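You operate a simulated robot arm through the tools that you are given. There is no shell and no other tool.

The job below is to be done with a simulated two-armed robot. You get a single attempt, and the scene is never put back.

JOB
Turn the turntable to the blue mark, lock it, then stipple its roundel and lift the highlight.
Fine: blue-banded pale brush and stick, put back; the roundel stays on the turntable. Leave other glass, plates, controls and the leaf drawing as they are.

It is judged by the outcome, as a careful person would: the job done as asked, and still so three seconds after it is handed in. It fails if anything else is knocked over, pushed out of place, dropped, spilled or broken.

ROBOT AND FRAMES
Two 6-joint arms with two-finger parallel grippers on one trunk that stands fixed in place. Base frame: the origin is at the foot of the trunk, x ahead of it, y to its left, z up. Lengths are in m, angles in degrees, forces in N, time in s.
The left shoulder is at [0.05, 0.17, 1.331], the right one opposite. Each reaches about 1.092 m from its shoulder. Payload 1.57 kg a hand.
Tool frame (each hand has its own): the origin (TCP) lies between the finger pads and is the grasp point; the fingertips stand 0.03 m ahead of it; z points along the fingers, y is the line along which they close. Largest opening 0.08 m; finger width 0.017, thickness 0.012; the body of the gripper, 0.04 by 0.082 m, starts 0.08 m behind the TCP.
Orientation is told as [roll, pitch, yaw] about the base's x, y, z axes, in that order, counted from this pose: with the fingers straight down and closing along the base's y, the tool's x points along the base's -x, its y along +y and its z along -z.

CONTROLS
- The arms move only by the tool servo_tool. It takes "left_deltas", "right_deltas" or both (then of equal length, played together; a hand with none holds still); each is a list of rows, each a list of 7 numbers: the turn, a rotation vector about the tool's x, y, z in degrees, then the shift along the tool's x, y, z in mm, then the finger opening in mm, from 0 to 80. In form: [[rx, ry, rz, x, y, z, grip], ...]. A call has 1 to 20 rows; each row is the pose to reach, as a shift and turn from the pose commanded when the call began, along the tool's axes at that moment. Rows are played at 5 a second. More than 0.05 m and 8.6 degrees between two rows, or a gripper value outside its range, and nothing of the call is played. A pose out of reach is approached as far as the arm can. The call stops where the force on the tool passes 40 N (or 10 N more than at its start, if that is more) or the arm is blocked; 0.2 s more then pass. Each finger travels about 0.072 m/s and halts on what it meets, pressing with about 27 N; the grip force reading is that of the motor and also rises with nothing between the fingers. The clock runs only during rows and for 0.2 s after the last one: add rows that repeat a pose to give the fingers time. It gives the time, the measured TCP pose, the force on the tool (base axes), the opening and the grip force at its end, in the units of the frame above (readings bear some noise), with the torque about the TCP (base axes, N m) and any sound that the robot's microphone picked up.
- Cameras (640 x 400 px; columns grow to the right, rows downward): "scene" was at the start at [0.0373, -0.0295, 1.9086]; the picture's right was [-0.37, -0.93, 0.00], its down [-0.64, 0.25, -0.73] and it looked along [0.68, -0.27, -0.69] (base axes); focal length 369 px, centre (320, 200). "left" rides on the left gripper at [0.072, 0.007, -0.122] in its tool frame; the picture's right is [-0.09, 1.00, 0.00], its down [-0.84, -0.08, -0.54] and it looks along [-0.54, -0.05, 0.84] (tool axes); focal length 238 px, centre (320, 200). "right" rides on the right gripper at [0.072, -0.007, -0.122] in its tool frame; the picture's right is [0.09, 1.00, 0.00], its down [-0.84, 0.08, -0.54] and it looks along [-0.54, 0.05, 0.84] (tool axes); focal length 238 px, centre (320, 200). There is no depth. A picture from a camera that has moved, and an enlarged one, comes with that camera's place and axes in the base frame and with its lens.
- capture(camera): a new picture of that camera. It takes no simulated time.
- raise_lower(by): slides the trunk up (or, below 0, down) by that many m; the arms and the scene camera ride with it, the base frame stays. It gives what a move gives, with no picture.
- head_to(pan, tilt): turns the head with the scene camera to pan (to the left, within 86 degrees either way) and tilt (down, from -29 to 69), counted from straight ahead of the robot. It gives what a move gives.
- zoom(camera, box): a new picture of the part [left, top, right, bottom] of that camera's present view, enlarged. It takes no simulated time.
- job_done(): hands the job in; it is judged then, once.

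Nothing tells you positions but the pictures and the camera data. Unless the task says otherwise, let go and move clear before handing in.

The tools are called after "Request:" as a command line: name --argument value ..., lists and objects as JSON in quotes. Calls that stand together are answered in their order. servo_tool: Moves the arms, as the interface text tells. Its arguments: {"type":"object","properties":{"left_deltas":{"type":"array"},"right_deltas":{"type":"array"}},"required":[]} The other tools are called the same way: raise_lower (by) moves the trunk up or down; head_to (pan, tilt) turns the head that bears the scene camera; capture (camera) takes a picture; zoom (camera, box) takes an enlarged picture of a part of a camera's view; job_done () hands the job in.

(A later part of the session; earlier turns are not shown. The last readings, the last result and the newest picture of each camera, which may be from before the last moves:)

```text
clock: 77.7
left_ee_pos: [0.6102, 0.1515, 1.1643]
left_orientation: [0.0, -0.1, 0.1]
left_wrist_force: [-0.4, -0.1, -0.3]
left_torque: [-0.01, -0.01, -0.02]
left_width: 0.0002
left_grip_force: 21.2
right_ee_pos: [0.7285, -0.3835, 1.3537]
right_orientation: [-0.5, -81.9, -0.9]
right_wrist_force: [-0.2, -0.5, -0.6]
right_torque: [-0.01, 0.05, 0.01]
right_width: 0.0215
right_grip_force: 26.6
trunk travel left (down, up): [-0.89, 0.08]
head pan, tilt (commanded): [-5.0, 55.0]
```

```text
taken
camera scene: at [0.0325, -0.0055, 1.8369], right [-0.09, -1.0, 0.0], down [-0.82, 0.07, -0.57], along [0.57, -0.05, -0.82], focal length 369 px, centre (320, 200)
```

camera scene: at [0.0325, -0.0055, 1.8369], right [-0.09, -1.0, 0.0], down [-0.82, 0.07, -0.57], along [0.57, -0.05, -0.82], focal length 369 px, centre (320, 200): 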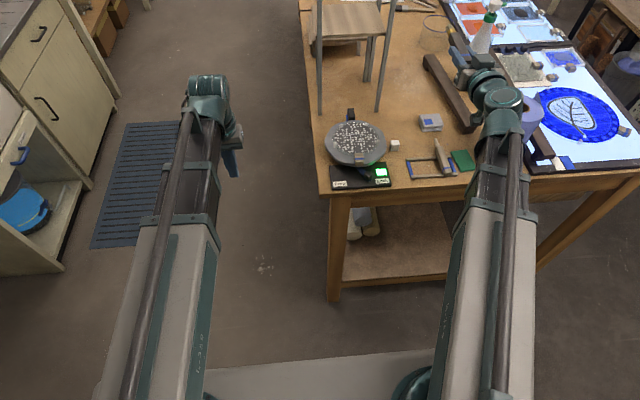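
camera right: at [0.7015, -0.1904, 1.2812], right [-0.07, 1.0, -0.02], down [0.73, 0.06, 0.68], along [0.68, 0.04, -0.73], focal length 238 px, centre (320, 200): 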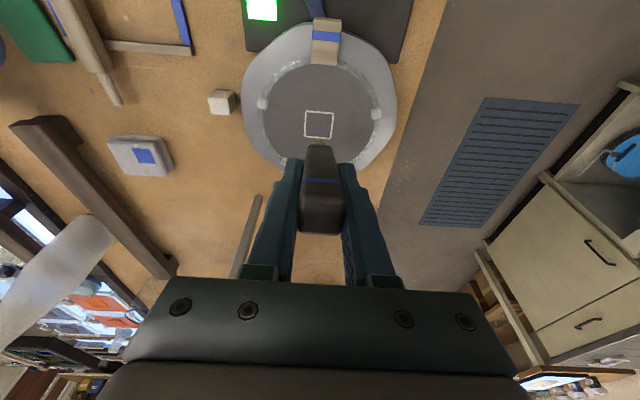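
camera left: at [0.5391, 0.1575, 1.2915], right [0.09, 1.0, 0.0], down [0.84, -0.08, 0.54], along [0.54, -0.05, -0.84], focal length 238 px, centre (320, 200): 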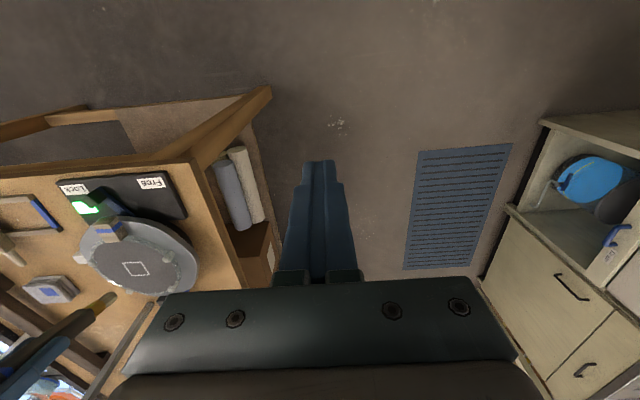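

The brush is level again, 2–3 mm right of its original line. I'll correct that and lower to just above the rack for a check.

Request:
servo_tool --right_deltas '[[0, 0, 0, 0, 2.6, 0, 15], [0, 0, 0, 0, 2.6, 0, 15]]'

Request:
raise_lower --by -0.355

Request:
zoom --camera "scene" --box '[425, 15, 525, 95]'

```text
clock: 78.3
left_ee_pos: [0.6096, 0.1502, 1.1646]
left_orientation: [0.0, 0.0, 0.0]
left_wrist_force: [0.2, -0.6, -0.1]
left_torque: [-0.03, -0.03, 0.01]
left_width: 0.0001
left_grip_force: 21.4
right_ee_pos: [0.73, -0.3792, 1.3534]
right_orientation: [-0.3, -81.9, -0.8]
right_wrist_force: [1.1, 0.0, -1.0]
right_torque: [-0.02, 0.04, -0.01]
right_width: 0.0219
right_grip_force: 27.4
trunk travel left (down, up): [-0.89, 0.08]
head pan, tilt (commanded): [-5.0, 55.0]
```

```text
clock: 81.8
left_ee_pos: [0.6094, 0.1509, 0.8093]
left_orientation: [-0.1, 0.1, 0.0]
left_wrist_force: [0.0, 1.2, 0.3]
left_torque: [0.02, 0.0, 0.0]
left_width: 0.0
left_grip_force: 20.9
right_ee_pos: [0.7297, -0.3792, 0.9987]
right_orientation: [-0.4, -81.9, -0.9]
right_wrist_force: [-0.3, 0.1, -0.7]
right_torque: [0.0, 0.02, 0.04]
right_width: 0.0215
right_grip_force: 27.3
trunk travel left (down, up): [-0.535, 0.435]
head pan, tilt (commanded): [-5.0, 55.0]
```

```text
5.00 times, centred on (475, 55) of scene
camera zoom: at [0.0323, -0.0054, 1.482], right [-0.09, -1.0, 0.0], down [-0.82, 0.07, -0.57], along [0.57, -0.05, -0.82], focal length 1845 px, centre (-455, 925)
```

zoom: 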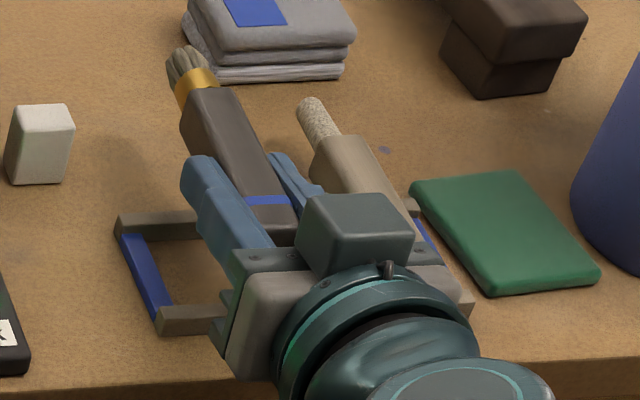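

The brush is right above its place. I'll lower in small steps until it rests on the rails.

Request:
raise_lower --by -0.022

Request:
raise_lower --by -0.0025

Request:
zoom --camera "scene" --box '[425, 5, 525, 85]'

```text
clock: 82.5
left_ee_pos: [0.6103, 0.151, 0.7872]
left_orientation: [0.0, 0.1, 0.1]
left_wrist_force: [-0.6, 0.4, -0.4]
left_torque: [0.01, -0.04, 0.02]
left_width: 0.0
left_grip_force: 21.7
right_ee_pos: [0.7289, -0.3811, 0.9765]
right_orientation: [-0.2, -81.9, -0.9]
right_wrist_force: [-1.1, 0.7, -1.3]
right_torque: [0.01, 0.07, -0.01]
right_width: 0.0217
right_grip_force: 26.8
trunk travel left (down, up): [-0.513, 0.457]
head pan, tilt (commanded): [-5.0, 55.0]
```

```text
clock: 83.0
left_ee_pos: [0.6102, 0.1508, 0.7851]
left_orientation: [0.0, 0.0, 0.0]
left_wrist_force: [0.0, -0.3, 0.2]
left_torque: [0.01, -0.01, -0.01]
left_width: 0.0
left_grip_force: 21.1
right_ee_pos: [0.7296, -0.3792, 0.9725]
right_orientation: [-0.2, -82.0, -0.9]
right_wrist_force: [-0.2, -1.1, -0.7]
right_torque: [-0.01, 0.03, 0.01]
right_width: 0.0218
right_grip_force: 26.8
trunk travel left (down, up): [-0.51, 0.46]
head pan, tilt (commanded): [-5.0, 55.0]
```

```text
5.00 times, centred on (475, 45) of scene
camera zoom: at [0.0323, -0.0054, 1.4574], right [-0.09, -1.0, 0.0], down [-0.82, 0.07, -0.57], along [0.57, -0.05, -0.82], focal length 1845 px, centre (-455, 975)
```

zoom: 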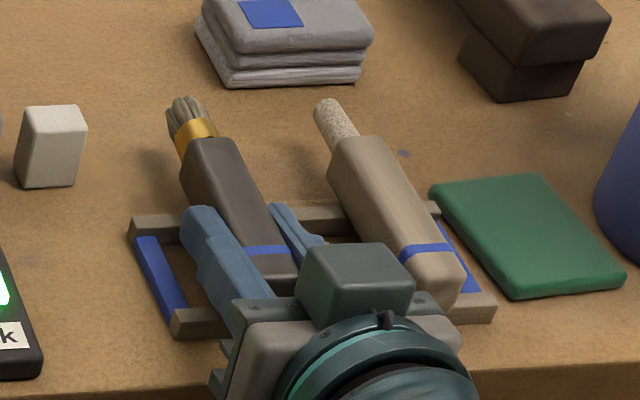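

Almost there; two more millimetres to the height at which it was picked up.

Request:
raise_lower --by -0.0015

Request:
raise_lower --by -0.001

Request:
zoom --camera "scene" --box '[435, 5, 495, 65]'

```text
clock: 83.5
left_ee_pos: [0.6099, 0.1509, 0.7832]
left_orientation: [0.0, 0.1, 0.0]
left_wrist_force: [0.7, -0.2, -0.1]
left_torque: [0.03, 0.03, 0.01]
left_width: 0.0
left_grip_force: 21.8
right_ee_pos: [0.7302, -0.3801, 0.973]
right_orientation: [-0.2, -81.9, -1.0]
right_wrist_force: [-0.2, -1.0, 0.9]
right_torque: [0.03, -0.02, -0.02]
right_width: 0.0214
right_grip_force: 26.5
trunk travel left (down, up): [-0.509, 0.461]
head pan, tilt (commanded): [-5.0, 55.0]
```

```text
clock: 84.0
left_ee_pos: [0.6099, 0.1513, 0.7824]
left_orientation: [-0.1, 0.0, 0.1]
left_wrist_force: [0.1, 0.0, -0.5]
left_torque: [-0.01, -0.01, -0.03]
left_width: 0.0
left_grip_force: 21.6
right_ee_pos: [0.7293, -0.379, 0.9732]
right_orientation: [-0.1, -82.0, -1.2]
right_wrist_force: [5.0, -1.5, 13.0]
right_torque: [-0.02, -0.44, 0.01]
right_width: 0.0214
right_grip_force: 27.1
trunk travel left (down, up): [-0.508, 0.462]
head pan, tilt (commanded): [-5.0, 55.0]
```

```text
6.67 times, centred on (465, 35) of scene
camera zoom: at [0.0316, -0.0049, 1.4551], right [-0.09, -1.0, 0.0], down [-0.82, 0.07, -0.57], along [0.57, -0.05, -0.82], focal length 2460 px, centre (-647, 1300)
```

zoom: 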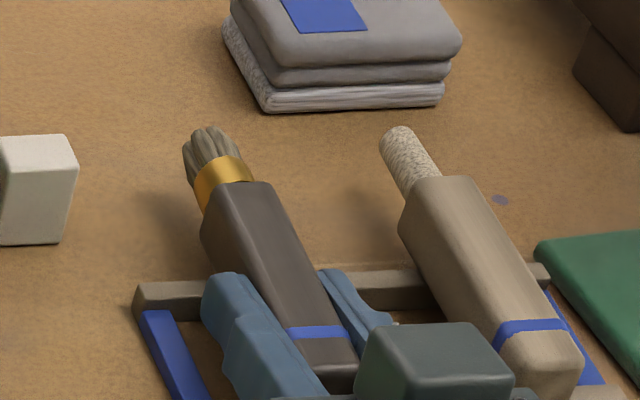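

The handle is resting on the rails. I'll ease off half a millimetre, open the fingers, and back straight out.

Request:
raise_lower --by 0.0007

Request:
servo_tool --right_deltas '[[0, 0, 0, 0, 0, 0, 24], [0, 0, 0, 0, 0, 0, 32], [0, 0, 0, 0, 0, 0, 42], [0, 0, 0, 0, 0, 0, 42]]'

Request:
zoom --camera "scene" --box '[435, 5, 495, 65]'

```text
clock: 84.5
left_ee_pos: [0.6092, 0.152, 0.7841]
left_orientation: [0.0, 0.1, 0.0]
left_wrist_force: [1.0, -0.1, 0.2]
left_torque: [0.0, -0.01, -0.01]
left_width: 0.0002
left_grip_force: 20.7
right_ee_pos: [0.7293, -0.3785, 0.9731]
right_orientation: [-0.3, -81.9, -0.8]
right_wrist_force: [4.0, -0.8, 8.2]
right_torque: [0.02, -0.42, -0.05]
right_width: 0.0212
right_grip_force: 27.0
trunk travel left (down, up): [-0.509, 0.461]
head pan, tilt (commanded): [-5.0, 55.0]
```

```text
clock: 85.5
left_ee_pos: [0.6107, 0.1514, 0.784]
left_orientation: [0.0, 0.0, 0.0]
left_wrist_force: [-1.2, -0.2, -0.3]
left_torque: [0.01, 0.03, -0.05]
left_width: 0.0
left_grip_force: 21.8
right_ee_pos: [0.7307, -0.379, 0.973]
right_orientation: [-0.3, -81.9, -0.9]
right_wrist_force: [0.0, 0.3, -0.4]
right_torque: [0.0, -0.02, -0.01]
right_width: 0.0419
right_grip_force: 0.0
trunk travel left (down, up): [-0.509, 0.461]
head pan, tilt (commanded): [-5.0, 55.0]
```

```text
6.67 times, centred on (465, 35) of scene
camera zoom: at [0.0322, -0.0054, 1.4556], right [-0.09, -1.0, 0.0], down [-0.82, 0.07, -0.57], along [0.57, -0.05, -0.82], focal length 2460 px, centre (-647, 1300)
```

zoom: 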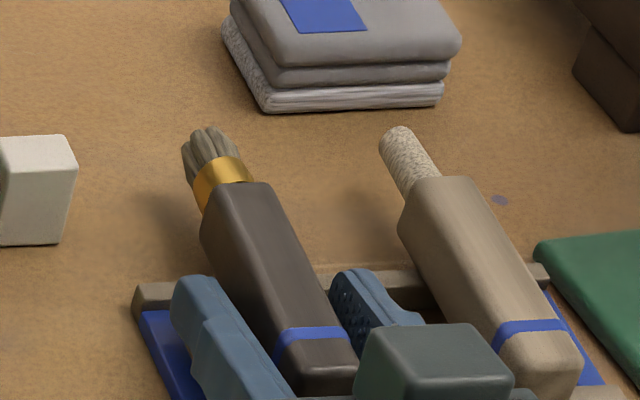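

The brush lies back on its rack. Backing straight out now.

Request:
servo_tool --right_deltas '[[0, 0, 0, 2.1, -0.2, -15, 42], [0, 0, 0, 4.2, -0.4, -30, 42], [0, 0, 0, 6.3, -0.6, -45, 42], [0, 0, 0, 8.4, -0.8, -60, 42], [0, 0, 0, 10.5, -1.0, -75, 42], [0, 0, 0, 12.6, -1.0, -90, 42], [0, 0, 0, 13.6, -1.0, -97, 42]]'

Request:
zoom --camera "scene" --box '[440, 15, 520, 85]'

Request:
capture --camera "scene"

```text
clock: 87.1
left_ee_pos: [0.6105, 0.1514, 0.7829]
left_orientation: [0.1, 0.0, -0.1]
left_wrist_force: [0.1, -0.1, 0.3]
left_torque: [0.0, 0.01, 0.02]
left_width: 0.0001
left_grip_force: 20.7
right_ee_pos: [0.6307, -0.3773, 0.9722]
right_orientation: [-0.3, -81.9, -0.9]
right_wrist_force: [0.7, 0.3, 0.3]
right_torque: [0.03, 0.0, -0.02]
right_width: 0.0421
right_grip_force: 0.1
trunk travel left (down, up): [-0.509, 0.461]
head pan, tilt (commanded): [-5.0, 55.0]
```

```text
5.71 times, centred on (480, 50) of scene
camera zoom: at [0.0321, -0.0054, 1.4556], right [-0.09, -1.0, 0.0], down [-0.82, 0.07, -0.57], along [0.57, -0.05, -0.82], focal length 2108 px, centre (-594, 1057)
```

zoom: 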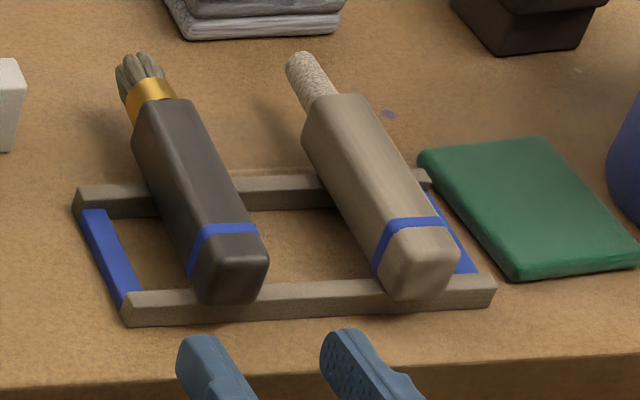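

```text
taken
camera scene: at [0.0321, -0.0054, 1.4556], right [-0.09, -1.0, 0.0], down [-0.82, 0.07, -0.57], along [0.57, -0.05, -0.82], focal length 369 px, centre (320, 200)
```

scene: 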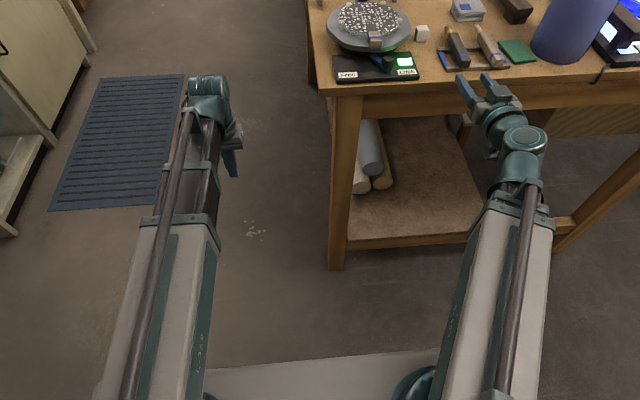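

The brush looks just as it did at the start. Now the stick: about 71.5 mm to the right of the brush line, so I'll shift sideways in front of the bench edge and check alignment.

Request:
servo_tool --right_deltas '[[0, 0, 0, 0.8, 0, -6, 44], [0, 0, 0, 0.8, -24, -6, 44], [0, 0, 0, 0.8, -48, -6, 44], [0, 0, 0, 0.8, -72, -6, 44], [0, 0, 0, 0.8, -72, -6, 44]]'

Request:
zoom --camera "scene" --box '[460, 15, 540, 85]'

```text
clock: 88.3
left_ee_pos: [0.6106, 0.153, 0.7836]
left_orientation: [0.0, 0.0, 0.0]
left_wrist_force: [0.7, 0.2, 0.1]
left_torque: [0.0, 0.01, 0.0]
left_width: 0.0
left_grip_force: 21.7
right_ee_pos: [0.6227, -0.4503, 0.9722]
right_orientation: [-0.3, -81.9, -0.9]
right_wrist_force: [0.1, -0.3, 0.4]
right_torque: [0.0, 0.03, 0.0]
right_width: 0.0444
right_grip_force: 0.0
trunk travel left (down, up): [-0.509, 0.461]
head pan, tilt (commanded): [-5.0, 55.0]
```

```text
5.71 times, centred on (500, 50) of scene
camera zoom: at [0.0322, -0.0055, 1.4556], right [-0.09, -1.0, 0.0], down [-0.82, 0.07, -0.57], along [0.57, -0.05, -0.82], focal length 2108 px, centre (-709, 1057)
```

zoom: 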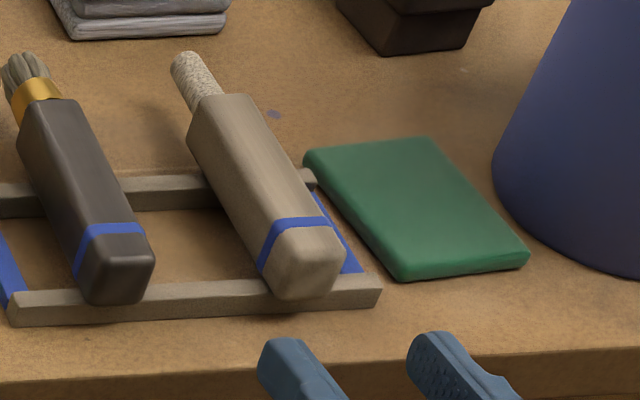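

I'll zoom more tightly to compare the finger gap with the stick's axis.

Request:
zoom --camera "scene" --box '[480, 45, 530, 85]'

```text
10.00 times, centred on (505, 65) of scene
camera zoom: at [0.0322, -0.0055, 1.4556], right [-0.09, -1.0, 0.0], down [-0.82, 0.07, -0.57], along [0.57, -0.05, -0.82], focal length 3690 px, centre (-1530, 1550)
```

zoom: 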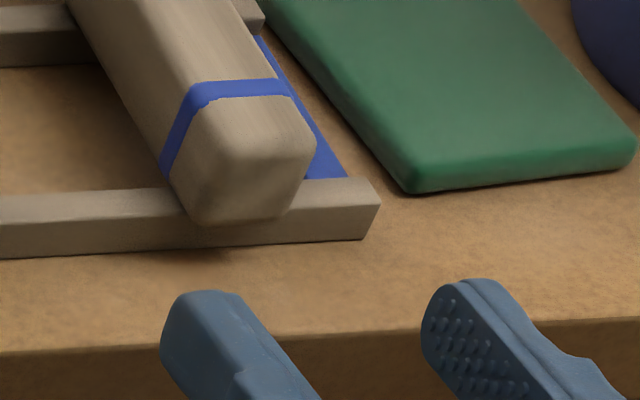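

Triangulating the stick's blue band gives y ≈ -0.4516, which matches the hand's line. Sliding forward to straddle the stick handle.

Request:
servo_tool --right_deltas '[[0, 0, 0, -2.1, 0, 15, 44], [0, 0, 0, -4.2, 0, 30, 44], [0, 0, 0, -6.4, 0, 45, 44], [0, 0, 0, -8.5, 0, 60, 44], [0, 0, 0, -10.6, 0, 75, 44], [0, 0, 0, -12.7, 0, 90, 44], [0, 0, 0, -14.8, 0, 105, 44]]'

Request:
zoom --camera "scene" --box '[450, 10, 530, 80]'

```text
clock: 89.3
left_ee_pos: [0.609, 0.1519, 0.7834]
left_orientation: [0.0, 0.0, -0.1]
left_wrist_force: [0.4, -1.1, 0.7]
left_torque: [-0.03, 0.0, -0.02]
left_width: 0.0
left_grip_force: 21.6
right_ee_pos: [0.6714, -0.4507, 0.9732]
right_orientation: [-2.4, -81.6, 1.0]
right_wrist_force: [-14.6, -1.9, 3.8]
right_torque: [0.26, 0.03, 0.32]
right_width: 0.0425
right_grip_force: 0.1
trunk travel left (down, up): [-0.509, 0.461]
head pan, tilt (commanded): [-5.0, 55.0]
stopped in row 4 (right hand): the force on the tool passed its limit at 56 N (the readings are from after the stop); the commanded pose is now the measured one
```

```text
5.71 times, centred on (490, 45) of scene
camera zoom: at [0.0301, -0.0049, 1.4558], right [-0.09, -1.0, 0.0], down [-0.82, 0.07, -0.57], along [0.57, -0.05, -0.82], focal length 2108 px, centre (-651, 1086)
```

zoom: 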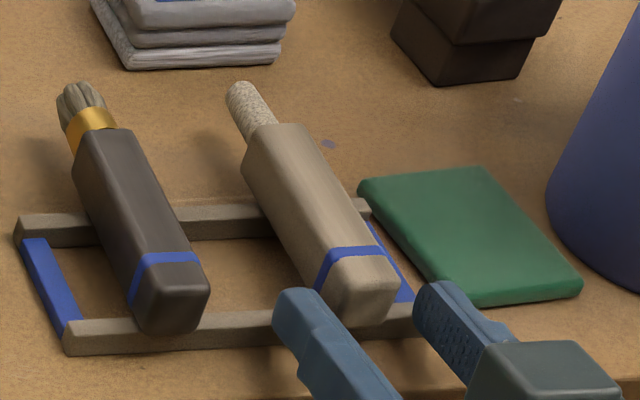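

The forward motion stopped against something at the left fingertip (force spike, now relaxed). I'll look closely before doing anything.

Request:
zoom --camera "scene" --box '[480, 40, 530, 80]'

Request:
capture --camera "scene"

```text
10.00 times, centred on (505, 60) of scene
camera zoom: at [0.0301, -0.0049, 1.4558], right [-0.09, -1.0, 0.0], down [-0.82, 0.07, -0.57], along [0.57, -0.05, -0.82], focal length 3690 px, centre (-1530, 1600)
```

zoom: 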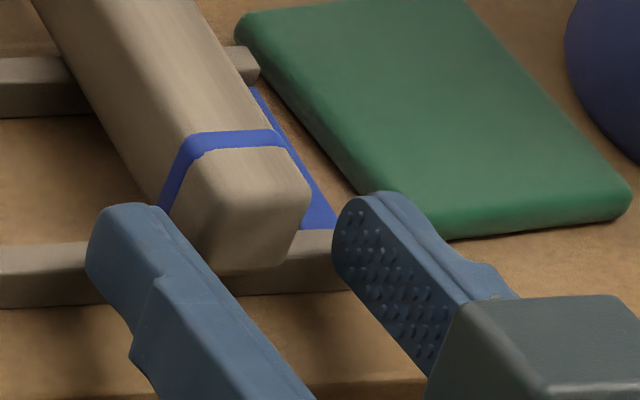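

```text
taken
camera scene: at [0.0301, -0.0049, 1.4558], right [-0.09, -1.0, 0.0], down [-0.82, 0.07, -0.57], along [0.57, -0.05, -0.82], focal length 369 px, centre (320, 200)
```

scene: 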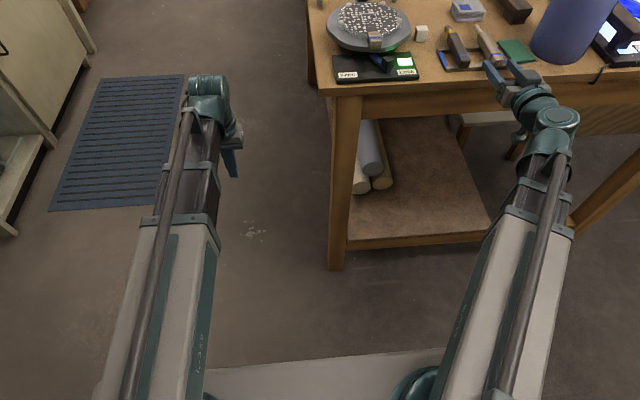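

By the torque the left fingertip met the rack's front rail (bottom edge of the finger, x ≈ 0.70) rather than the stick. I'll back straight off and then compare the rack with its earlier position.

Request:
servo_tool --right_deltas '[[0, 0, 0, 2.1, 0, -14.8, 44], [0, 0, 0, 4.2, 0, -29.7, 44], [0, 0, 0, 6.3, 0, -44.5, 44], [0, 0, 0, 6.3, 0, -44.5, 44]]'

Request:
zoom --camera "scene" --box '[480, 45, 530, 85]'

Request:
zoom --camera "scene" --box '[440, 15, 520, 85]'

```text
clock: 90.3
left_ee_pos: [0.6095, 0.1517, 0.7834]
left_orientation: [0.1, 0.0, 0.1]
left_wrist_force: [0.0, -1.1, 0.2]
left_torque: [-0.04, -0.02, 0.03]
left_width: 0.0
left_grip_force: 21.4
right_ee_pos: [0.6294, -0.4508, 0.9714]
right_orientation: [-2.6, -81.6, 1.5]
right_wrist_force: [0.5, 0.3, 0.5]
right_torque: [0.0, 0.02, -0.05]
right_width: 0.0443
right_grip_force: 0.0
trunk travel left (down, up): [-0.509, 0.461]
head pan, tilt (commanded): [-5.0, 55.0]
```

```text
10.00 times, centred on (505, 65) of scene
camera zoom: at [0.0322, -0.0054, 1.4556], right [-0.09, -1.0, 0.0], down [-0.82, 0.07, -0.57], along [0.57, -0.05, -0.82], focal length 3690 px, centre (-1530, 1550)
```

zoom: 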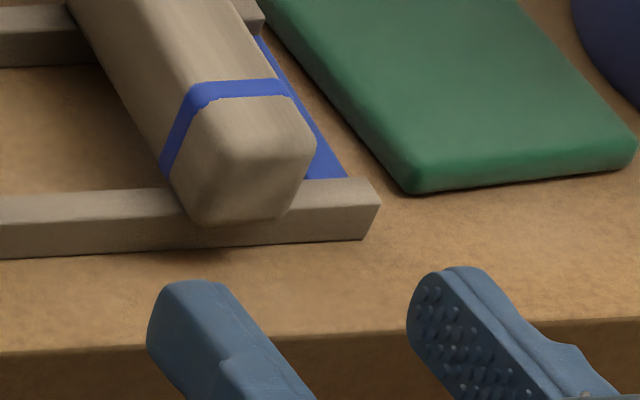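

```text
5.71 times, centred on (480, 50) of scene
camera zoom: at [0.0322, -0.0054, 1.4556], right [-0.09, -1.0, 0.0], down [-0.82, 0.07, -0.57], along [0.57, -0.05, -0.82], focal length 2108 px, centre (-594, 1057)
```

zoom: 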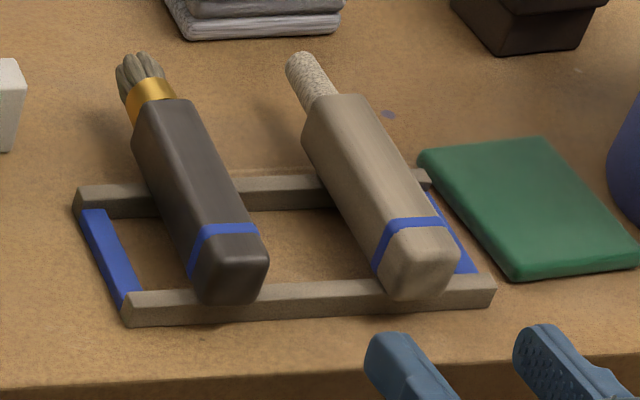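

Nothing moved — rack, stick, brush and green pad are exactly where they were. I'll raise 4 mm to clear the rail with margin, nudge 1 mm right, and try again slowly.

Request:
raise_lower --by 0.004

Request:
servo_tool --right_deltas '[[0, 0, 0, -2.1, -1, 15, 44], [0, 0, 0, -4.2, -1, 30, 44], [0, 0, 0, -5.6, -1, 40, 44]]'

Request:
zoom --camera "scene" --box '[480, 40, 530, 80]'

```text
clock: 90.8
left_ee_pos: [0.61, 0.1508, 0.7889]
left_orientation: [0.0, 0.0, 0.0]
left_wrist_force: [0.6, -0.9, 0.4]
left_torque: [0.0, -0.01, 0.01]
left_width: 0.0001
left_grip_force: 21.4
right_ee_pos: [0.6282, -0.4504, 0.9752]
right_orientation: [-2.7, -81.6, 1.6]
right_wrist_force: [0.4, -0.4, 0.1]
right_torque: [-0.01, -0.03, 0.01]
right_width: 0.0441
right_grip_force: 0.1
trunk travel left (down, up): [-0.513, 0.457]
head pan, tilt (commanded): [-5.0, 55.0]
```

```text
clock: 91.6
left_ee_pos: [0.6101, 0.1503, 0.7868]
left_orientation: [0.0, -0.1, 0.0]
left_wrist_force: [0.6, 0.6, -0.1]
left_torque: [-0.02, 0.0, 0.01]
left_width: 0.0001
left_grip_force: 21.5
right_ee_pos: [0.6697, -0.4507, 0.9753]
right_orientation: [-2.6, -81.6, 1.4]
right_wrist_force: [-0.4, 0.8, -0.7]
right_torque: [-0.02, -0.03, 0.02]
right_width: 0.044
right_grip_force: 0.1
trunk travel left (down, up): [-0.513, 0.457]
head pan, tilt (commanded): [-5.0, 55.0]
```

```text
10.00 times, centred on (505, 60) of scene
camera zoom: at [0.0323, -0.0054, 1.4596], right [-0.09, -1.0, 0.0], down [-0.82, 0.07, -0.57], along [0.57, -0.05, -0.82], focal length 3690 px, centre (-1530, 1600)
```

zoom: 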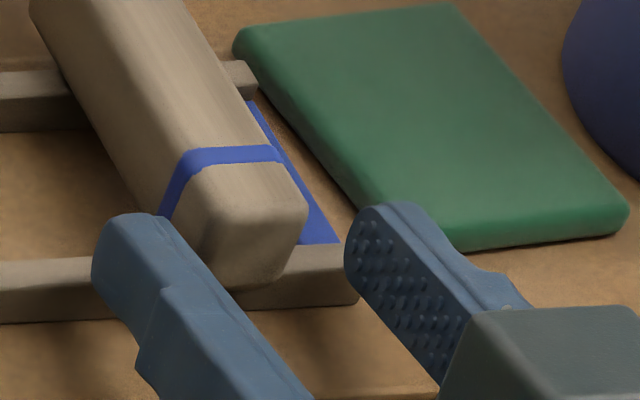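

The fingers are nearly centred on the stick (2 mm to go). Continuing forward slowly over the rail with that correction.

Request:
servo_tool --right_deltas '[[0, 0, 0, -1.1, -1, 8, 44], [0, 0, 0, -2.2, -2, 16, 44], [0, 0, 0, -3.3, -2, 24, 44]]'

Request:
zoom --camera "scene" --box '[480, 30, 530, 70]'

```text
clock: 92.4
left_ee_pos: [0.6099, 0.151, 0.7877]
left_orientation: [0.0, 0.0, 0.0]
left_wrist_force: [-0.6, 0.5, 0.8]
left_torque: [0.03, 0.0, 0.01]
left_width: 0.0002
left_grip_force: 21.2
right_ee_pos: [0.6931, -0.454, 0.975]
right_orientation: [-2.5, -81.6, 1.5]
right_wrist_force: [0.3, -0.1, 0.4]
right_torque: [0.02, -0.01, -0.01]
right_width: 0.044
right_grip_force: 0.0
trunk travel left (down, up): [-0.513, 0.457]
head pan, tilt (commanded): [-5.0, 55.0]
```

```text
10.00 times, centred on (505, 50) of scene
camera zoom: at [0.0323, -0.0054, 1.4596], right [-0.09, -1.0, 0.0], down [-0.82, 0.07, -0.57], along [0.57, -0.05, -0.82], focal length 3690 px, centre (-1530, 1700)
```

zoom: 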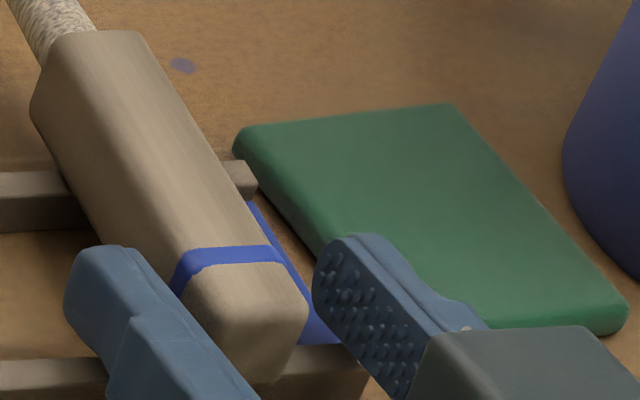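

Clear over the rail this time. Going forward the remaining 36 mm and closing on the stick handle.

Request:
servo_tool --right_deltas '[[0, 0, 0, -1.7, 0, 12, 44], [0, 0, 0, -3.3, 0, 24, 44], [0, 0, 0, -5.0, 0, 35.6, 44], [0, 0, 0, -5.0, 0, 35.6, 34], [0, 0, 0, -5.0, 0, 35.6, 24], [0, 0, 0, -5.0, 0, 35.6, 15], [0, 0, 0, -5.0, 0, 35.6, 15], [0, 0, 0, -5.0, 0, 35.6, 15]]'

Request:
zoom --camera "scene" --box '[450, 5, 530, 75]'

```text
clock: 94.2
left_ee_pos: [0.6097, 0.1513, 0.7877]
left_orientation: [0.0, 0.0, 0.0]
left_wrist_force: [-0.2, -0.3, 0.0]
left_torque: [-0.03, -0.02, 0.0]
left_width: 0.0
left_grip_force: 21.8
right_ee_pos: [0.7303, -0.454, 0.9745]
right_orientation: [-2.6, -81.5, 1.6]
right_wrist_force: [0.3, 0.7, 0.6]
right_torque: [0.02, -0.06, 0.01]
right_width: 0.0216
right_grip_force: 26.8
trunk travel left (down, up): [-0.513, 0.457]
head pan, tilt (commanded): [-5.0, 55.0]
```

```text
5.71 times, centred on (490, 40) of scene
camera zoom: at [0.0322, -0.0053, 1.4596], right [-0.09, -1.0, 0.0], down [-0.82, 0.07, -0.57], along [0.57, -0.05, -0.82], focal length 2108 px, centre (-651, 1114)
```

zoom: 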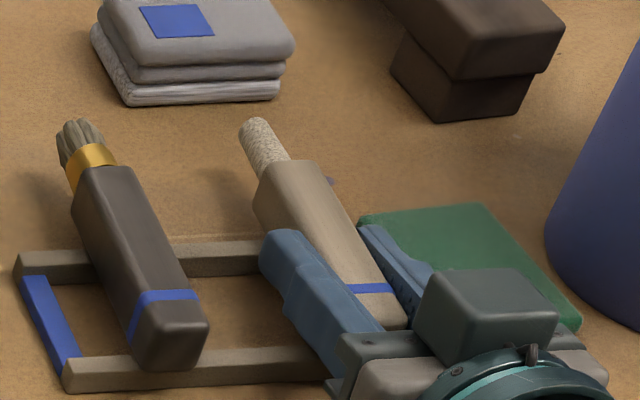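

The stick is held at 21.6 mm. Lifting slightly to check, then up to working height.

Request:
raise_lower --by 0.04

Request:
zoom --camera "scene" --box '[440, 5, 530, 80]'

```text
clock: 95.0
left_ee_pos: [0.6103, 0.1511, 0.8273]
left_orientation: [0.1, 0.0, 0.0]
left_wrist_force: [0.7, -0.2, 0.7]
left_torque: [-0.02, 0.0, 0.0]
left_width: 0.0
left_grip_force: 21.4
right_ee_pos: [0.7299, -0.4554, 1.0149]
right_orientation: [-2.5, -81.4, 1.5]
right_wrist_force: [0.5, -0.1, -1.2]
right_torque: [-0.02, 0.01, 0.0]
right_width: 0.0217
right_grip_force: 26.9
trunk travel left (down, up): [-0.553, 0.417]
head pan, tilt (commanded): [-5.0, 55.0]
```

```text
5.33 times, centred on (485, 42) of scene
camera zoom: at [0.0325, -0.0055, 1.4996], right [-0.09, -1.0, 0.0], down [-0.82, 0.07, -0.57], along [0.57, -0.05, -0.82], focal length 1968 px, centre (-560, 1040)
```

zoom: 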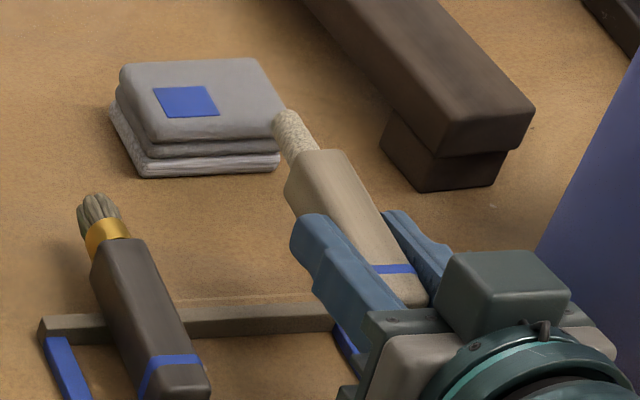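

Held well. Raising to working height and pitching the stick to nearly vertical.

Request:
raise_lower --by 0.342

Request:
servo_tool --right_deltas '[[0, 8, 0, 29.4, 0, 4.1, 15], [0, 16, 0, 57.7, 0, 8.1, 15], [0, 24, 0, 84.4, 0, 11.9, 15], [0, 32, 0, 108.7, 0, 15.3, 15], [0, 40, 0, 130.4, 0, 18.3, 15], [0, 48, 0, 148.9, 0, 20.9, 15], [0, 56, 0, 164.0, 0, 23.1, 15], [0, 64, 0, 175.3, 0, 24.6, 15], [0, 72, 0, 182.5, 0, 25.7, 15], [0, 72, 0, 182.5, 0, 25.7, 15]]'

Request:
zoom --camera "right" --box '[270, 110, 370, 240]'

```text
clock: 98.4
left_ee_pos: [0.6106, 0.1525, 1.1683]
left_orientation: [0.0, 0.0, 0.0]
left_wrist_force: [0.3, 0.5, -0.8]
left_torque: [0.0, 0.01, -0.03]
left_width: 0.0
left_grip_force: 21.7
right_ee_pos: [0.7304, -0.4552, 1.3564]
right_orientation: [-2.7, -81.6, 1.5]
right_wrist_force: [-0.3, 0.7, -0.7]
right_torque: [0.0, 0.06, 0.0]
right_width: 0.0218
right_grip_force: 27.1
trunk travel left (down, up): [-0.895, 0.075]
head pan, tilt (commanded): [-5.0, 55.0]
```

```text
clock: 100.6
left_ee_pos: [0.6107, 0.1516, 1.1685]
left_orientation: [0.0, 0.0, -0.1]
left_wrist_force: [0.6, 0.3, -0.1]
left_torque: [-0.03, -0.01, -0.01]
left_width: 0.0
left_grip_force: 21.1
right_ee_pos: [0.7284, -0.4572, 1.1731]
right_orientation: [-0.4, -9.4, -1.1]
right_wrist_force: [-0.8, 0.0, -0.6]
right_torque: [0.03, 0.0, 0.01]
right_width: 0.0216
right_grip_force: 26.8
trunk travel left (down, up): [-0.895, 0.075]
head pan, tilt (commanded): [-5.0, 55.0]
```

```text
3.08 times, centred on (320, 175) of right
camera zoom: at [0.6369, -0.4599, 1.2812], right [-0.07, 1.0, -0.02], down [0.74, 0.07, 0.67], along [0.67, 0.03, -0.74], focal length 733 px, centre (320, 277)
```

zoom: 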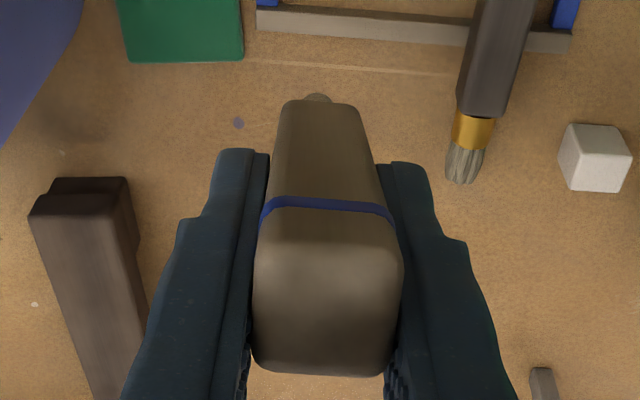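

The stick points down with its tip just beyond the handle in view. Moving it over the marked square at hover height.

Request:
servo_tool --right_deltas '[[0, 0, 0, -8.9, 38.9, 1.5, 15], [0, 0, 0, -17.7, 77.8, 2.9, 15], [0, 0, 0, -26.6, 116.7, 4.4, 15], [0, 0, 0, -35.4, 155.6, 5.9, 15], [0, 0, 0, -44.3, 194.5, 7.4, 15], [0, 0, 0, -53.1, 233.4, 8.8, 15], [0, 0, 0, -62, 272.3, 10.3, 15], [0, 0, 0, -62, 272.3, 10.3, 15]]'

Request:
zoom --camera "left" --box '[60, 200, 220, 330]'

Request:
zoom --camera "scene" --box '[320, 80, 400, 175]'

Request:
zoom --camera "right" --box '[240, 20, 400, 180]'

```text
clock: 102.4
left_ee_pos: [0.6099, 0.1508, 1.1693]
left_orientation: [-0.1, 0.0, -0.1]
left_wrist_force: [-0.4, -0.5, 0.6]
left_torque: [0.0, 0.01, 0.02]
left_width: 0.0
left_grip_force: 20.8
right_ee_pos: [0.7965, -0.1858, 1.1717]
right_orientation: [-0.4, -9.6, -1.1]
right_wrist_force: [0.9, -0.9, -1.2]
right_torque: [0.03, 0.01, 0.02]
right_width: 0.0215
right_grip_force: 26.8
trunk travel left (down, up): [-0.895, 0.075]
head pan, tilt (commanded): [-5.0, 55.0]
```

```text
3.08 times, centred on (140, 265) of left
camera zoom: at [0.5392, 0.1576, 1.2907], right [0.09, 1.0, 0.0], down [0.84, -0.08, 0.54], along [0.54, -0.05, -0.84], focal length 733 px, centre (874, 0)
```

zoom: 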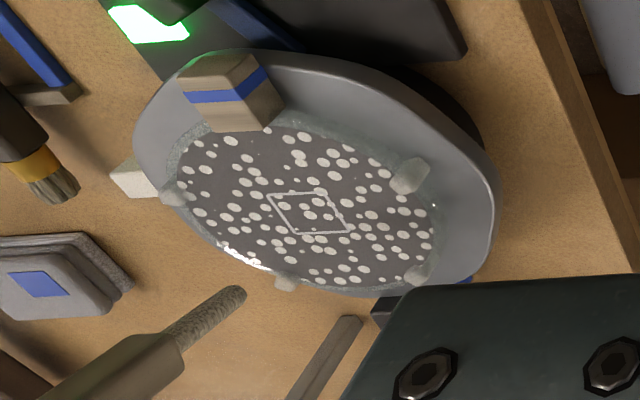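

```text
4.21 times, centred on (360, 128) of scene
camera zoom: at [0.0322, -0.006, 1.8416], right [-0.09, -1.0, 0.0], down [-0.82, 0.07, -0.57], along [0.57, -0.05, -0.82], focal length 1554 px, centre (152, 505)
```

zoom: 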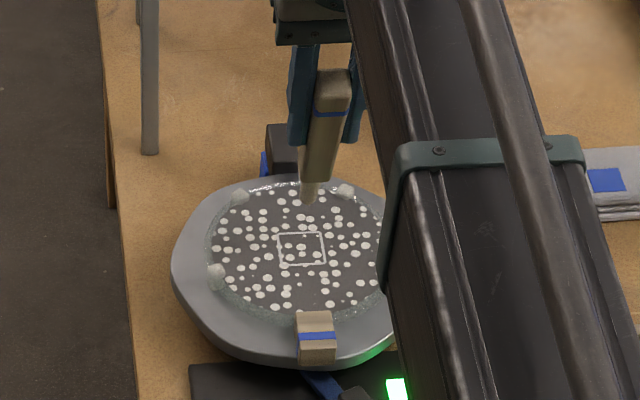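

```text
2.50 times, centred on (320, 100) of right
camera zoom: at [0.7049, -0.1892, 1.2809], right [-0.07, 1.0, -0.02], down [0.74, 0.07, 0.67], along [0.67, 0.03, -0.74], focal length 596 px, centre (320, 450)
```

zoom: 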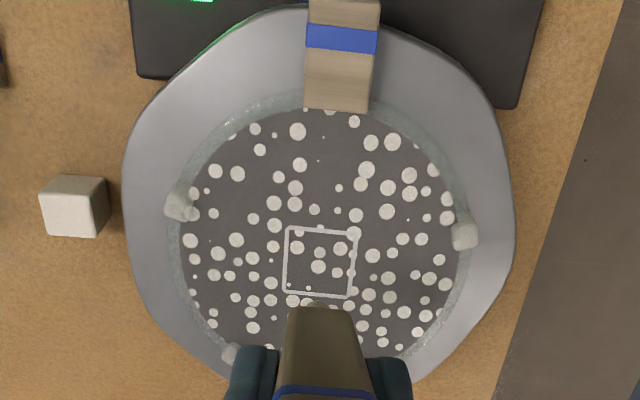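

The stick tip is at about (0.833, -0.188, 1.060), over the square's centre (0.832, -0.186). I'll make it more upright and lower it toward the surface.

Request:
servo_tool --right_deltas '[[0, 3.3, 0, -7.1, 1, 2.6, 15], [0, 6.6, 0, -14.2, 2, 5.2, 15], [0, 6.6, 0, -14.2, 2, 5.2, 15]]'

Request:
raise_lower --by -0.036

Request:
zoom --camera "left" --box '[80, 240, 170, 310]'

Request:
zoom --camera "scene" --box '[330, 100, 390, 160]'

```text
clock: 103.2
left_ee_pos: [0.6107, 0.1503, 1.1692]
left_orientation: [0.1, 0.0, 0.0]
left_wrist_force: [-0.5, -0.2, -0.3]
left_torque: [0.01, 0.01, 0.01]
left_width: 0.0002
left_grip_force: 21.5
right_ee_pos: [0.8108, -0.1832, 1.1705]
right_orientation: [-0.4, -3.0, -1.1]
right_wrist_force: [0.2, 0.1, -0.7]
right_torque: [0.03, -0.03, 0.02]
right_width: 0.0217
right_grip_force: 26.9
trunk travel left (down, up): [-0.895, 0.075]
head pan, tilt (commanded): [-5.0, 55.0]
```

```text
clock: 104.0
left_ee_pos: [0.6104, 0.1519, 1.1339]
left_orientation: [0.1, 0.0, 0.0]
left_wrist_force: [-0.2, 0.2, -0.2]
left_torque: [-0.01, 0.01, -0.01]
left_width: 0.0
left_grip_force: 20.7
right_ee_pos: [0.8112, -0.1845, 1.1338]
right_orientation: [-0.4, -3.0, -1.2]
right_wrist_force: [-0.4, 0.4, -1.1]
right_torque: [-0.01, -0.01, 0.0]
right_width: 0.0214
right_grip_force: 27.2
trunk travel left (down, up): [-0.859, 0.111]
head pan, tilt (commanded): [-5.0, 55.0]
```

```text
5.71 times, centred on (125, 275) of left
camera zoom: at [0.5392, 0.158, 1.2547], right [0.09, 1.0, 0.0], down [0.84, -0.08, 0.54], along [0.54, -0.05, -0.84], focal length 1362 px, centre (1434, -229)
```

zoom: 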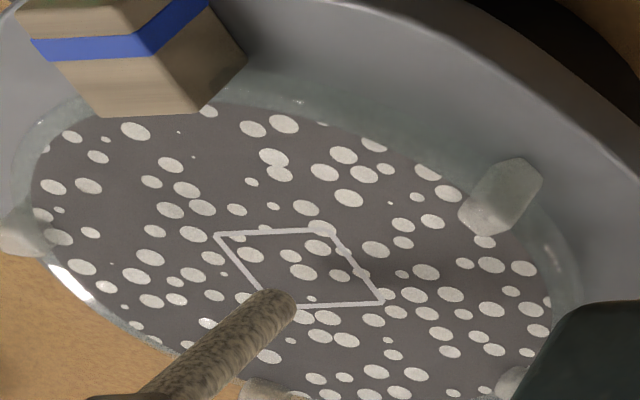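

```text
6.67 times, centred on (360, 130) of scene
camera zoom: at [0.0321, -0.0054, 1.8056], right [-0.09, -1.0, 0.0], down [-0.82, 0.07, -0.57], along [0.57, -0.05, -0.82], focal length 2460 px, centre (53, 667)
```

zoom: 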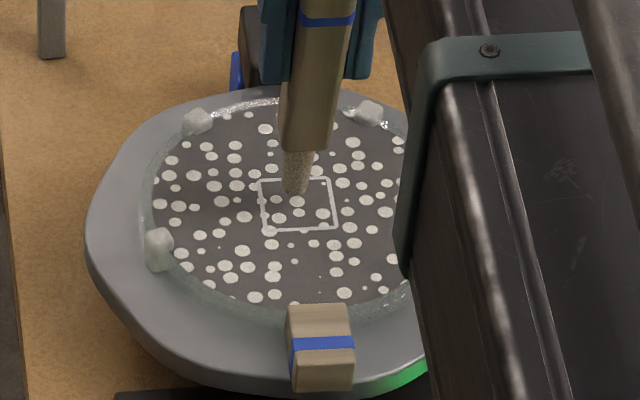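

The tip is about 5–8 mm above the glass and 3 mm beyond the square's centre. I'll shift back 3 mm, then step down to contact.

Request:
servo_tool --right_deltas '[[0, 0, 0, 3, 0.5, -0.1, 15], [0, 0, 0, 3, 0.5, -0.1, 15]]'

Request:
raise_lower --by -0.003

Request:
raise_lower --by -0.001

Request:
raise_lower --by -0.001

Request:
zoom --camera "left" --box '[80, 240, 170, 310]'

```text
clock: 104.6
left_ee_pos: [0.6103, 0.1506, 1.1345]
left_orientation: [0.1, 0.0, 0.0]
left_wrist_force: [0.0, -0.4, 0.4]
left_torque: [0.0, 0.02, -0.03]
left_width: 0.0
left_grip_force: 21.7
right_ee_pos: [0.8084, -0.1834, 1.1332]
right_orientation: [-0.3, -2.8, -1.2]
right_wrist_force: [-0.6, 0.1, -1.1]
right_torque: [0.0, 0.02, 0.0]
right_width: 0.0217
right_grip_force: 26.8
trunk travel left (down, up): [-0.859, 0.111]
head pan, tilt (commanded): [-5.0, 55.0]
```

```text
clock: 105.1
left_ee_pos: [0.6101, 0.1522, 1.1303]
left_orientation: [0.0, 0.0, 0.1]
left_wrist_force: [0.1, -0.3, 0.9]
left_torque: [0.0, -0.01, -0.03]
left_width: 0.0003
left_grip_force: 21.5
right_ee_pos: [0.8081, -0.1833, 1.1313]
right_orientation: [-0.3, -3.0, -1.2]
right_wrist_force: [-0.7, -0.2, -0.1]
right_torque: [0.01, 0.04, -0.02]
right_width: 0.0217
right_grip_force: 26.5
trunk travel left (down, up): [-0.856, 0.114]
head pan, tilt (commanded): [-5.0, 55.0]
```

```text
clock: 105.6
left_ee_pos: [0.6096, 0.1507, 1.1292]
left_orientation: [0.0, 0.0, 0.0]
left_wrist_force: [0.2, -0.3, -0.6]
left_torque: [-0.03, 0.03, -0.02]
left_width: 0.0
left_grip_force: 21.7
right_ee_pos: [0.8078, -0.1827, 1.1292]
right_orientation: [-0.4, -2.9, -1.1]
right_wrist_force: [-0.1, 0.4, -0.8]
right_torque: [-0.02, 0.04, 0.0]
right_width: 0.022
right_grip_force: 26.9
trunk travel left (down, up): [-0.855, 0.115]
head pan, tilt (commanded): [-5.0, 55.0]
```

```text
clock: 106.1
left_ee_pos: [0.6101, 0.1519, 1.1272]
left_orientation: [0.0, 0.1, 0.0]
left_wrist_force: [0.5, -0.4, 0.2]
left_torque: [0.01, 0.01, 0.04]
left_width: 0.0
left_grip_force: 21.0
right_ee_pos: [0.807, -0.1826, 1.1279]
right_orientation: [-0.4, -2.9, -1.0]
right_wrist_force: [0.2, -0.7, -1.0]
right_torque: [-0.01, 0.01, 0.02]
right_width: 0.0213
right_grip_force: 26.4
trunk travel left (down, up): [-0.854, 0.116]
head pan, tilt (commanded): [-5.0, 55.0]
```

```text
5.71 times, centred on (125, 275) of left
camera zoom: at [0.5394, 0.158, 1.2496], right [0.09, 1.0, 0.0], down [0.84, -0.08, 0.54], along [0.54, -0.05, -0.84], focal length 1362 px, centre (1434, -229)
```

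zoom: 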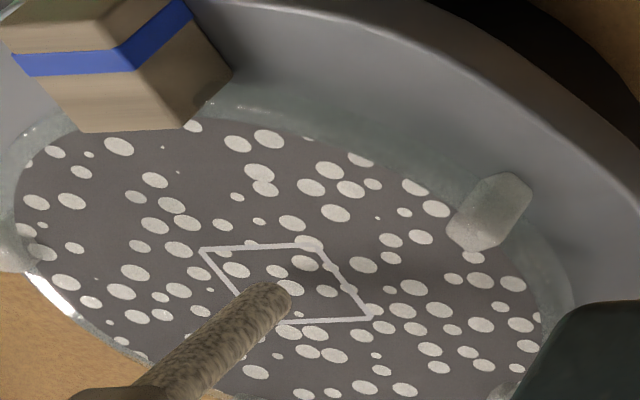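

Not touching yet. A few more 1 mm steps with force checks.

Request:
raise_lower --by -0.001

Request:
raise_lower --by -0.001

Request:
raise_lower --by -0.001

Request:
zoom --camera "left" --box '[80, 240, 170, 310]'

```text
clock: 106.6
left_ee_pos: [0.6107, 0.1513, 1.1264]
left_orientation: [0.1, -0.1, 0.0]
left_wrist_force: [0.7, 0.9, -0.9]
left_torque: [-0.02, 0.0, -0.01]
left_width: 0.0
left_grip_force: 21.2
right_ee_pos: [0.8079, -0.1827, 1.1286]
right_orientation: [-0.3, -2.9, -1.1]
right_wrist_force: [0.2, 0.2, -1.2]
right_torque: [-0.01, 0.04, -0.04]
right_width: 0.0217
right_grip_force: 27.0
trunk travel left (down, up): [-0.853, 0.117]
head pan, tilt (commanded): [-5.0, 55.0]
```

```text
clock: 107.2
left_ee_pos: [0.6105, 0.1508, 1.1252]
left_orientation: [0.1, 0.1, 0.0]
left_wrist_force: [-0.5, 0.3, 0.5]
left_torque: [-0.02, -0.01, 0.0]
left_width: 0.0
left_grip_force: 21.2
right_ee_pos: [0.8069, -0.183, 1.1271]
right_orientation: [-0.4, -2.9, -1.1]
right_wrist_force: [0.7, -0.4, -1.1]
right_torque: [0.0, -0.04, 0.0]
right_width: 0.0216
right_grip_force: 26.9
trunk travel left (down, up): [-0.852, 0.118]
head pan, tilt (commanded): [-5.0, 55.0]
```

```text
clock: 107.7
left_ee_pos: [0.6102, 0.1515, 1.1261]
left_orientation: [0.0, 0.0, 0.0]
left_wrist_force: [0.0, 0.8, -0.6]
left_torque: [0.02, -0.02, -0.01]
left_width: 0.0002
left_grip_force: 21.2
right_ee_pos: [0.8082, -0.1831, 1.1258]
right_orientation: [-0.5, -2.9, -1.1]
right_wrist_force: [-0.4, 0.3, -0.4]
right_torque: [0.0, 0.02, -0.01]
right_width: 0.0216
right_grip_force: 27.0
trunk travel left (down, up): [-0.851, 0.119]
head pan, tilt (commanded): [-5.0, 55.0]
```

```text
5.71 times, centred on (125, 275) of left
camera zoom: at [0.5394, 0.158, 1.2466], right [0.09, 1.0, 0.0], down [0.84, -0.08, 0.54], along [0.54, -0.05, -0.84], focal length 1362 px, centre (1434, -229)
```

zoom: 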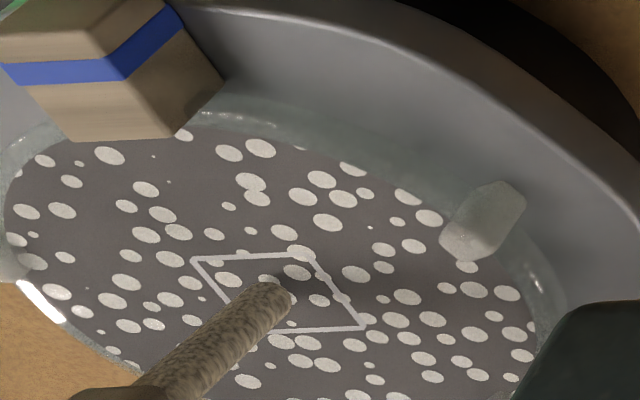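

The tip's shadow is closing in. Continuing in 1 mm steps.

Request:
raise_lower --by -0.001

Request:
raise_lower --by -0.001

Request:
zoom --camera "left" --box '[80, 240, 170, 310]'

```text
clock: 108.2
left_ee_pos: [0.6108, 0.1512, 1.1233]
left_orientation: [0.0, 0.0, 0.0]
left_wrist_force: [0.4, 0.9, 0.8]
left_torque: [-0.02, 0.03, -0.01]
left_width: 0.0003
left_grip_force: 21.2
right_ee_pos: [0.8079, -0.1825, 1.1236]
right_orientation: [-0.3, -2.9, -1.1]
right_wrist_force: [-0.2, -0.4, -1.6]
right_torque: [-0.01, -0.01, 0.03]
right_width: 0.0217
right_grip_force: 26.7
trunk travel left (down, up): [-0.85, 0.12]
head pan, tilt (commanded): [-5.0, 55.0]
```

```text
clock: 108.7
left_ee_pos: [0.6103, 0.1511, 1.124]
left_orientation: [-0.1, -0.1, 0.1]
left_wrist_force: [-0.1, 0.2, 0.2]
left_torque: [0.0, 0.02, 0.01]
left_width: 0.0003
left_grip_force: 21.3
right_ee_pos: [0.8083, -0.1836, 1.124]
right_orientation: [-0.4, -2.9, -1.1]
right_wrist_force: [-0.5, -0.4, -1.4]
right_torque: [0.0, -0.01, -0.02]
right_width: 0.0216
right_grip_force: 27.2
trunk travel left (down, up): [-0.849, 0.121]
head pan, tilt (commanded): [-5.0, 55.0]
```

```text
5.71 times, centred on (125, 275) of left
camera zoom: at [0.5394, 0.158, 1.2446], right [0.09, 1.0, 0.0], down [0.84, -0.08, 0.54], along [0.54, -0.05, -0.84], focal length 1362 px, centre (1434, -229)
```

zoom: 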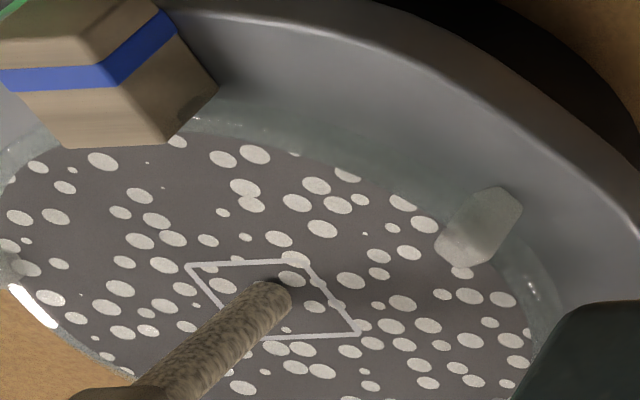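

Request:
raise_lower --by -0.001

Request:
raise_lower --by -0.001

Request:
zoom --camera "left" --box '[80, 240, 170, 310]'

```text
clock: 109.2
left_ee_pos: [0.6101, 0.1506, 1.1235]
left_orientation: [0.0, 0.0, 0.0]
left_wrist_force: [0.1, 0.1, 0.4]
left_torque: [-0.01, 0.04, 0.0]
left_width: 0.0
left_grip_force: 21.2
right_ee_pos: [0.809, -0.1831, 1.1229]
right_orientation: [-0.4, -2.9, -1.1]
right_wrist_force: [1.6, -1.0, 7.3]
right_torque: [-0.02, -0.31, -0.01]
right_width: 0.0215
right_grip_force: 26.6
trunk travel left (down, up): [-0.848, 0.122]
head pan, tilt (commanded): [-5.0, 55.0]
```

```text
clock: 109.7
left_ee_pos: [0.6084, 0.151, 1.1229]
left_orientation: [0.1, -0.1, 0.0]
left_wrist_force: [-0.4, -0.6, 0.0]
left_torque: [0.01, 0.0, 0.01]
left_width: 0.0001
left_grip_force: 21.5
right_ee_pos: [0.8078, -0.1833, 1.1238]
right_orientation: [-0.4, -3.0, -1.1]
right_wrist_force: [3.1, -0.4, 19.0]
right_torque: [-0.08, -0.53, -0.03]
right_width: 0.0216
right_grip_force: 27.1
trunk travel left (down, up): [-0.847, 0.123]
head pan, tilt (commanded): [-5.0, 55.0]
```

```text
5.71 times, centred on (125, 275) of left
camera zoom: at [0.538, 0.1583, 1.2434], right [0.09, 1.0, 0.0], down [0.84, -0.08, 0.54], along [0.54, -0.05, -0.84], focal length 1362 px, centre (1434, -229)
```

zoom: 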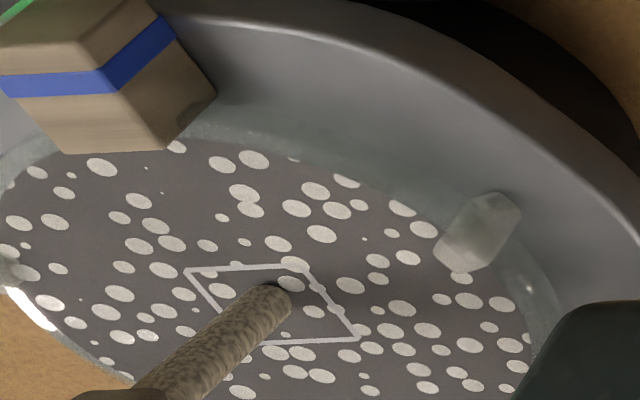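

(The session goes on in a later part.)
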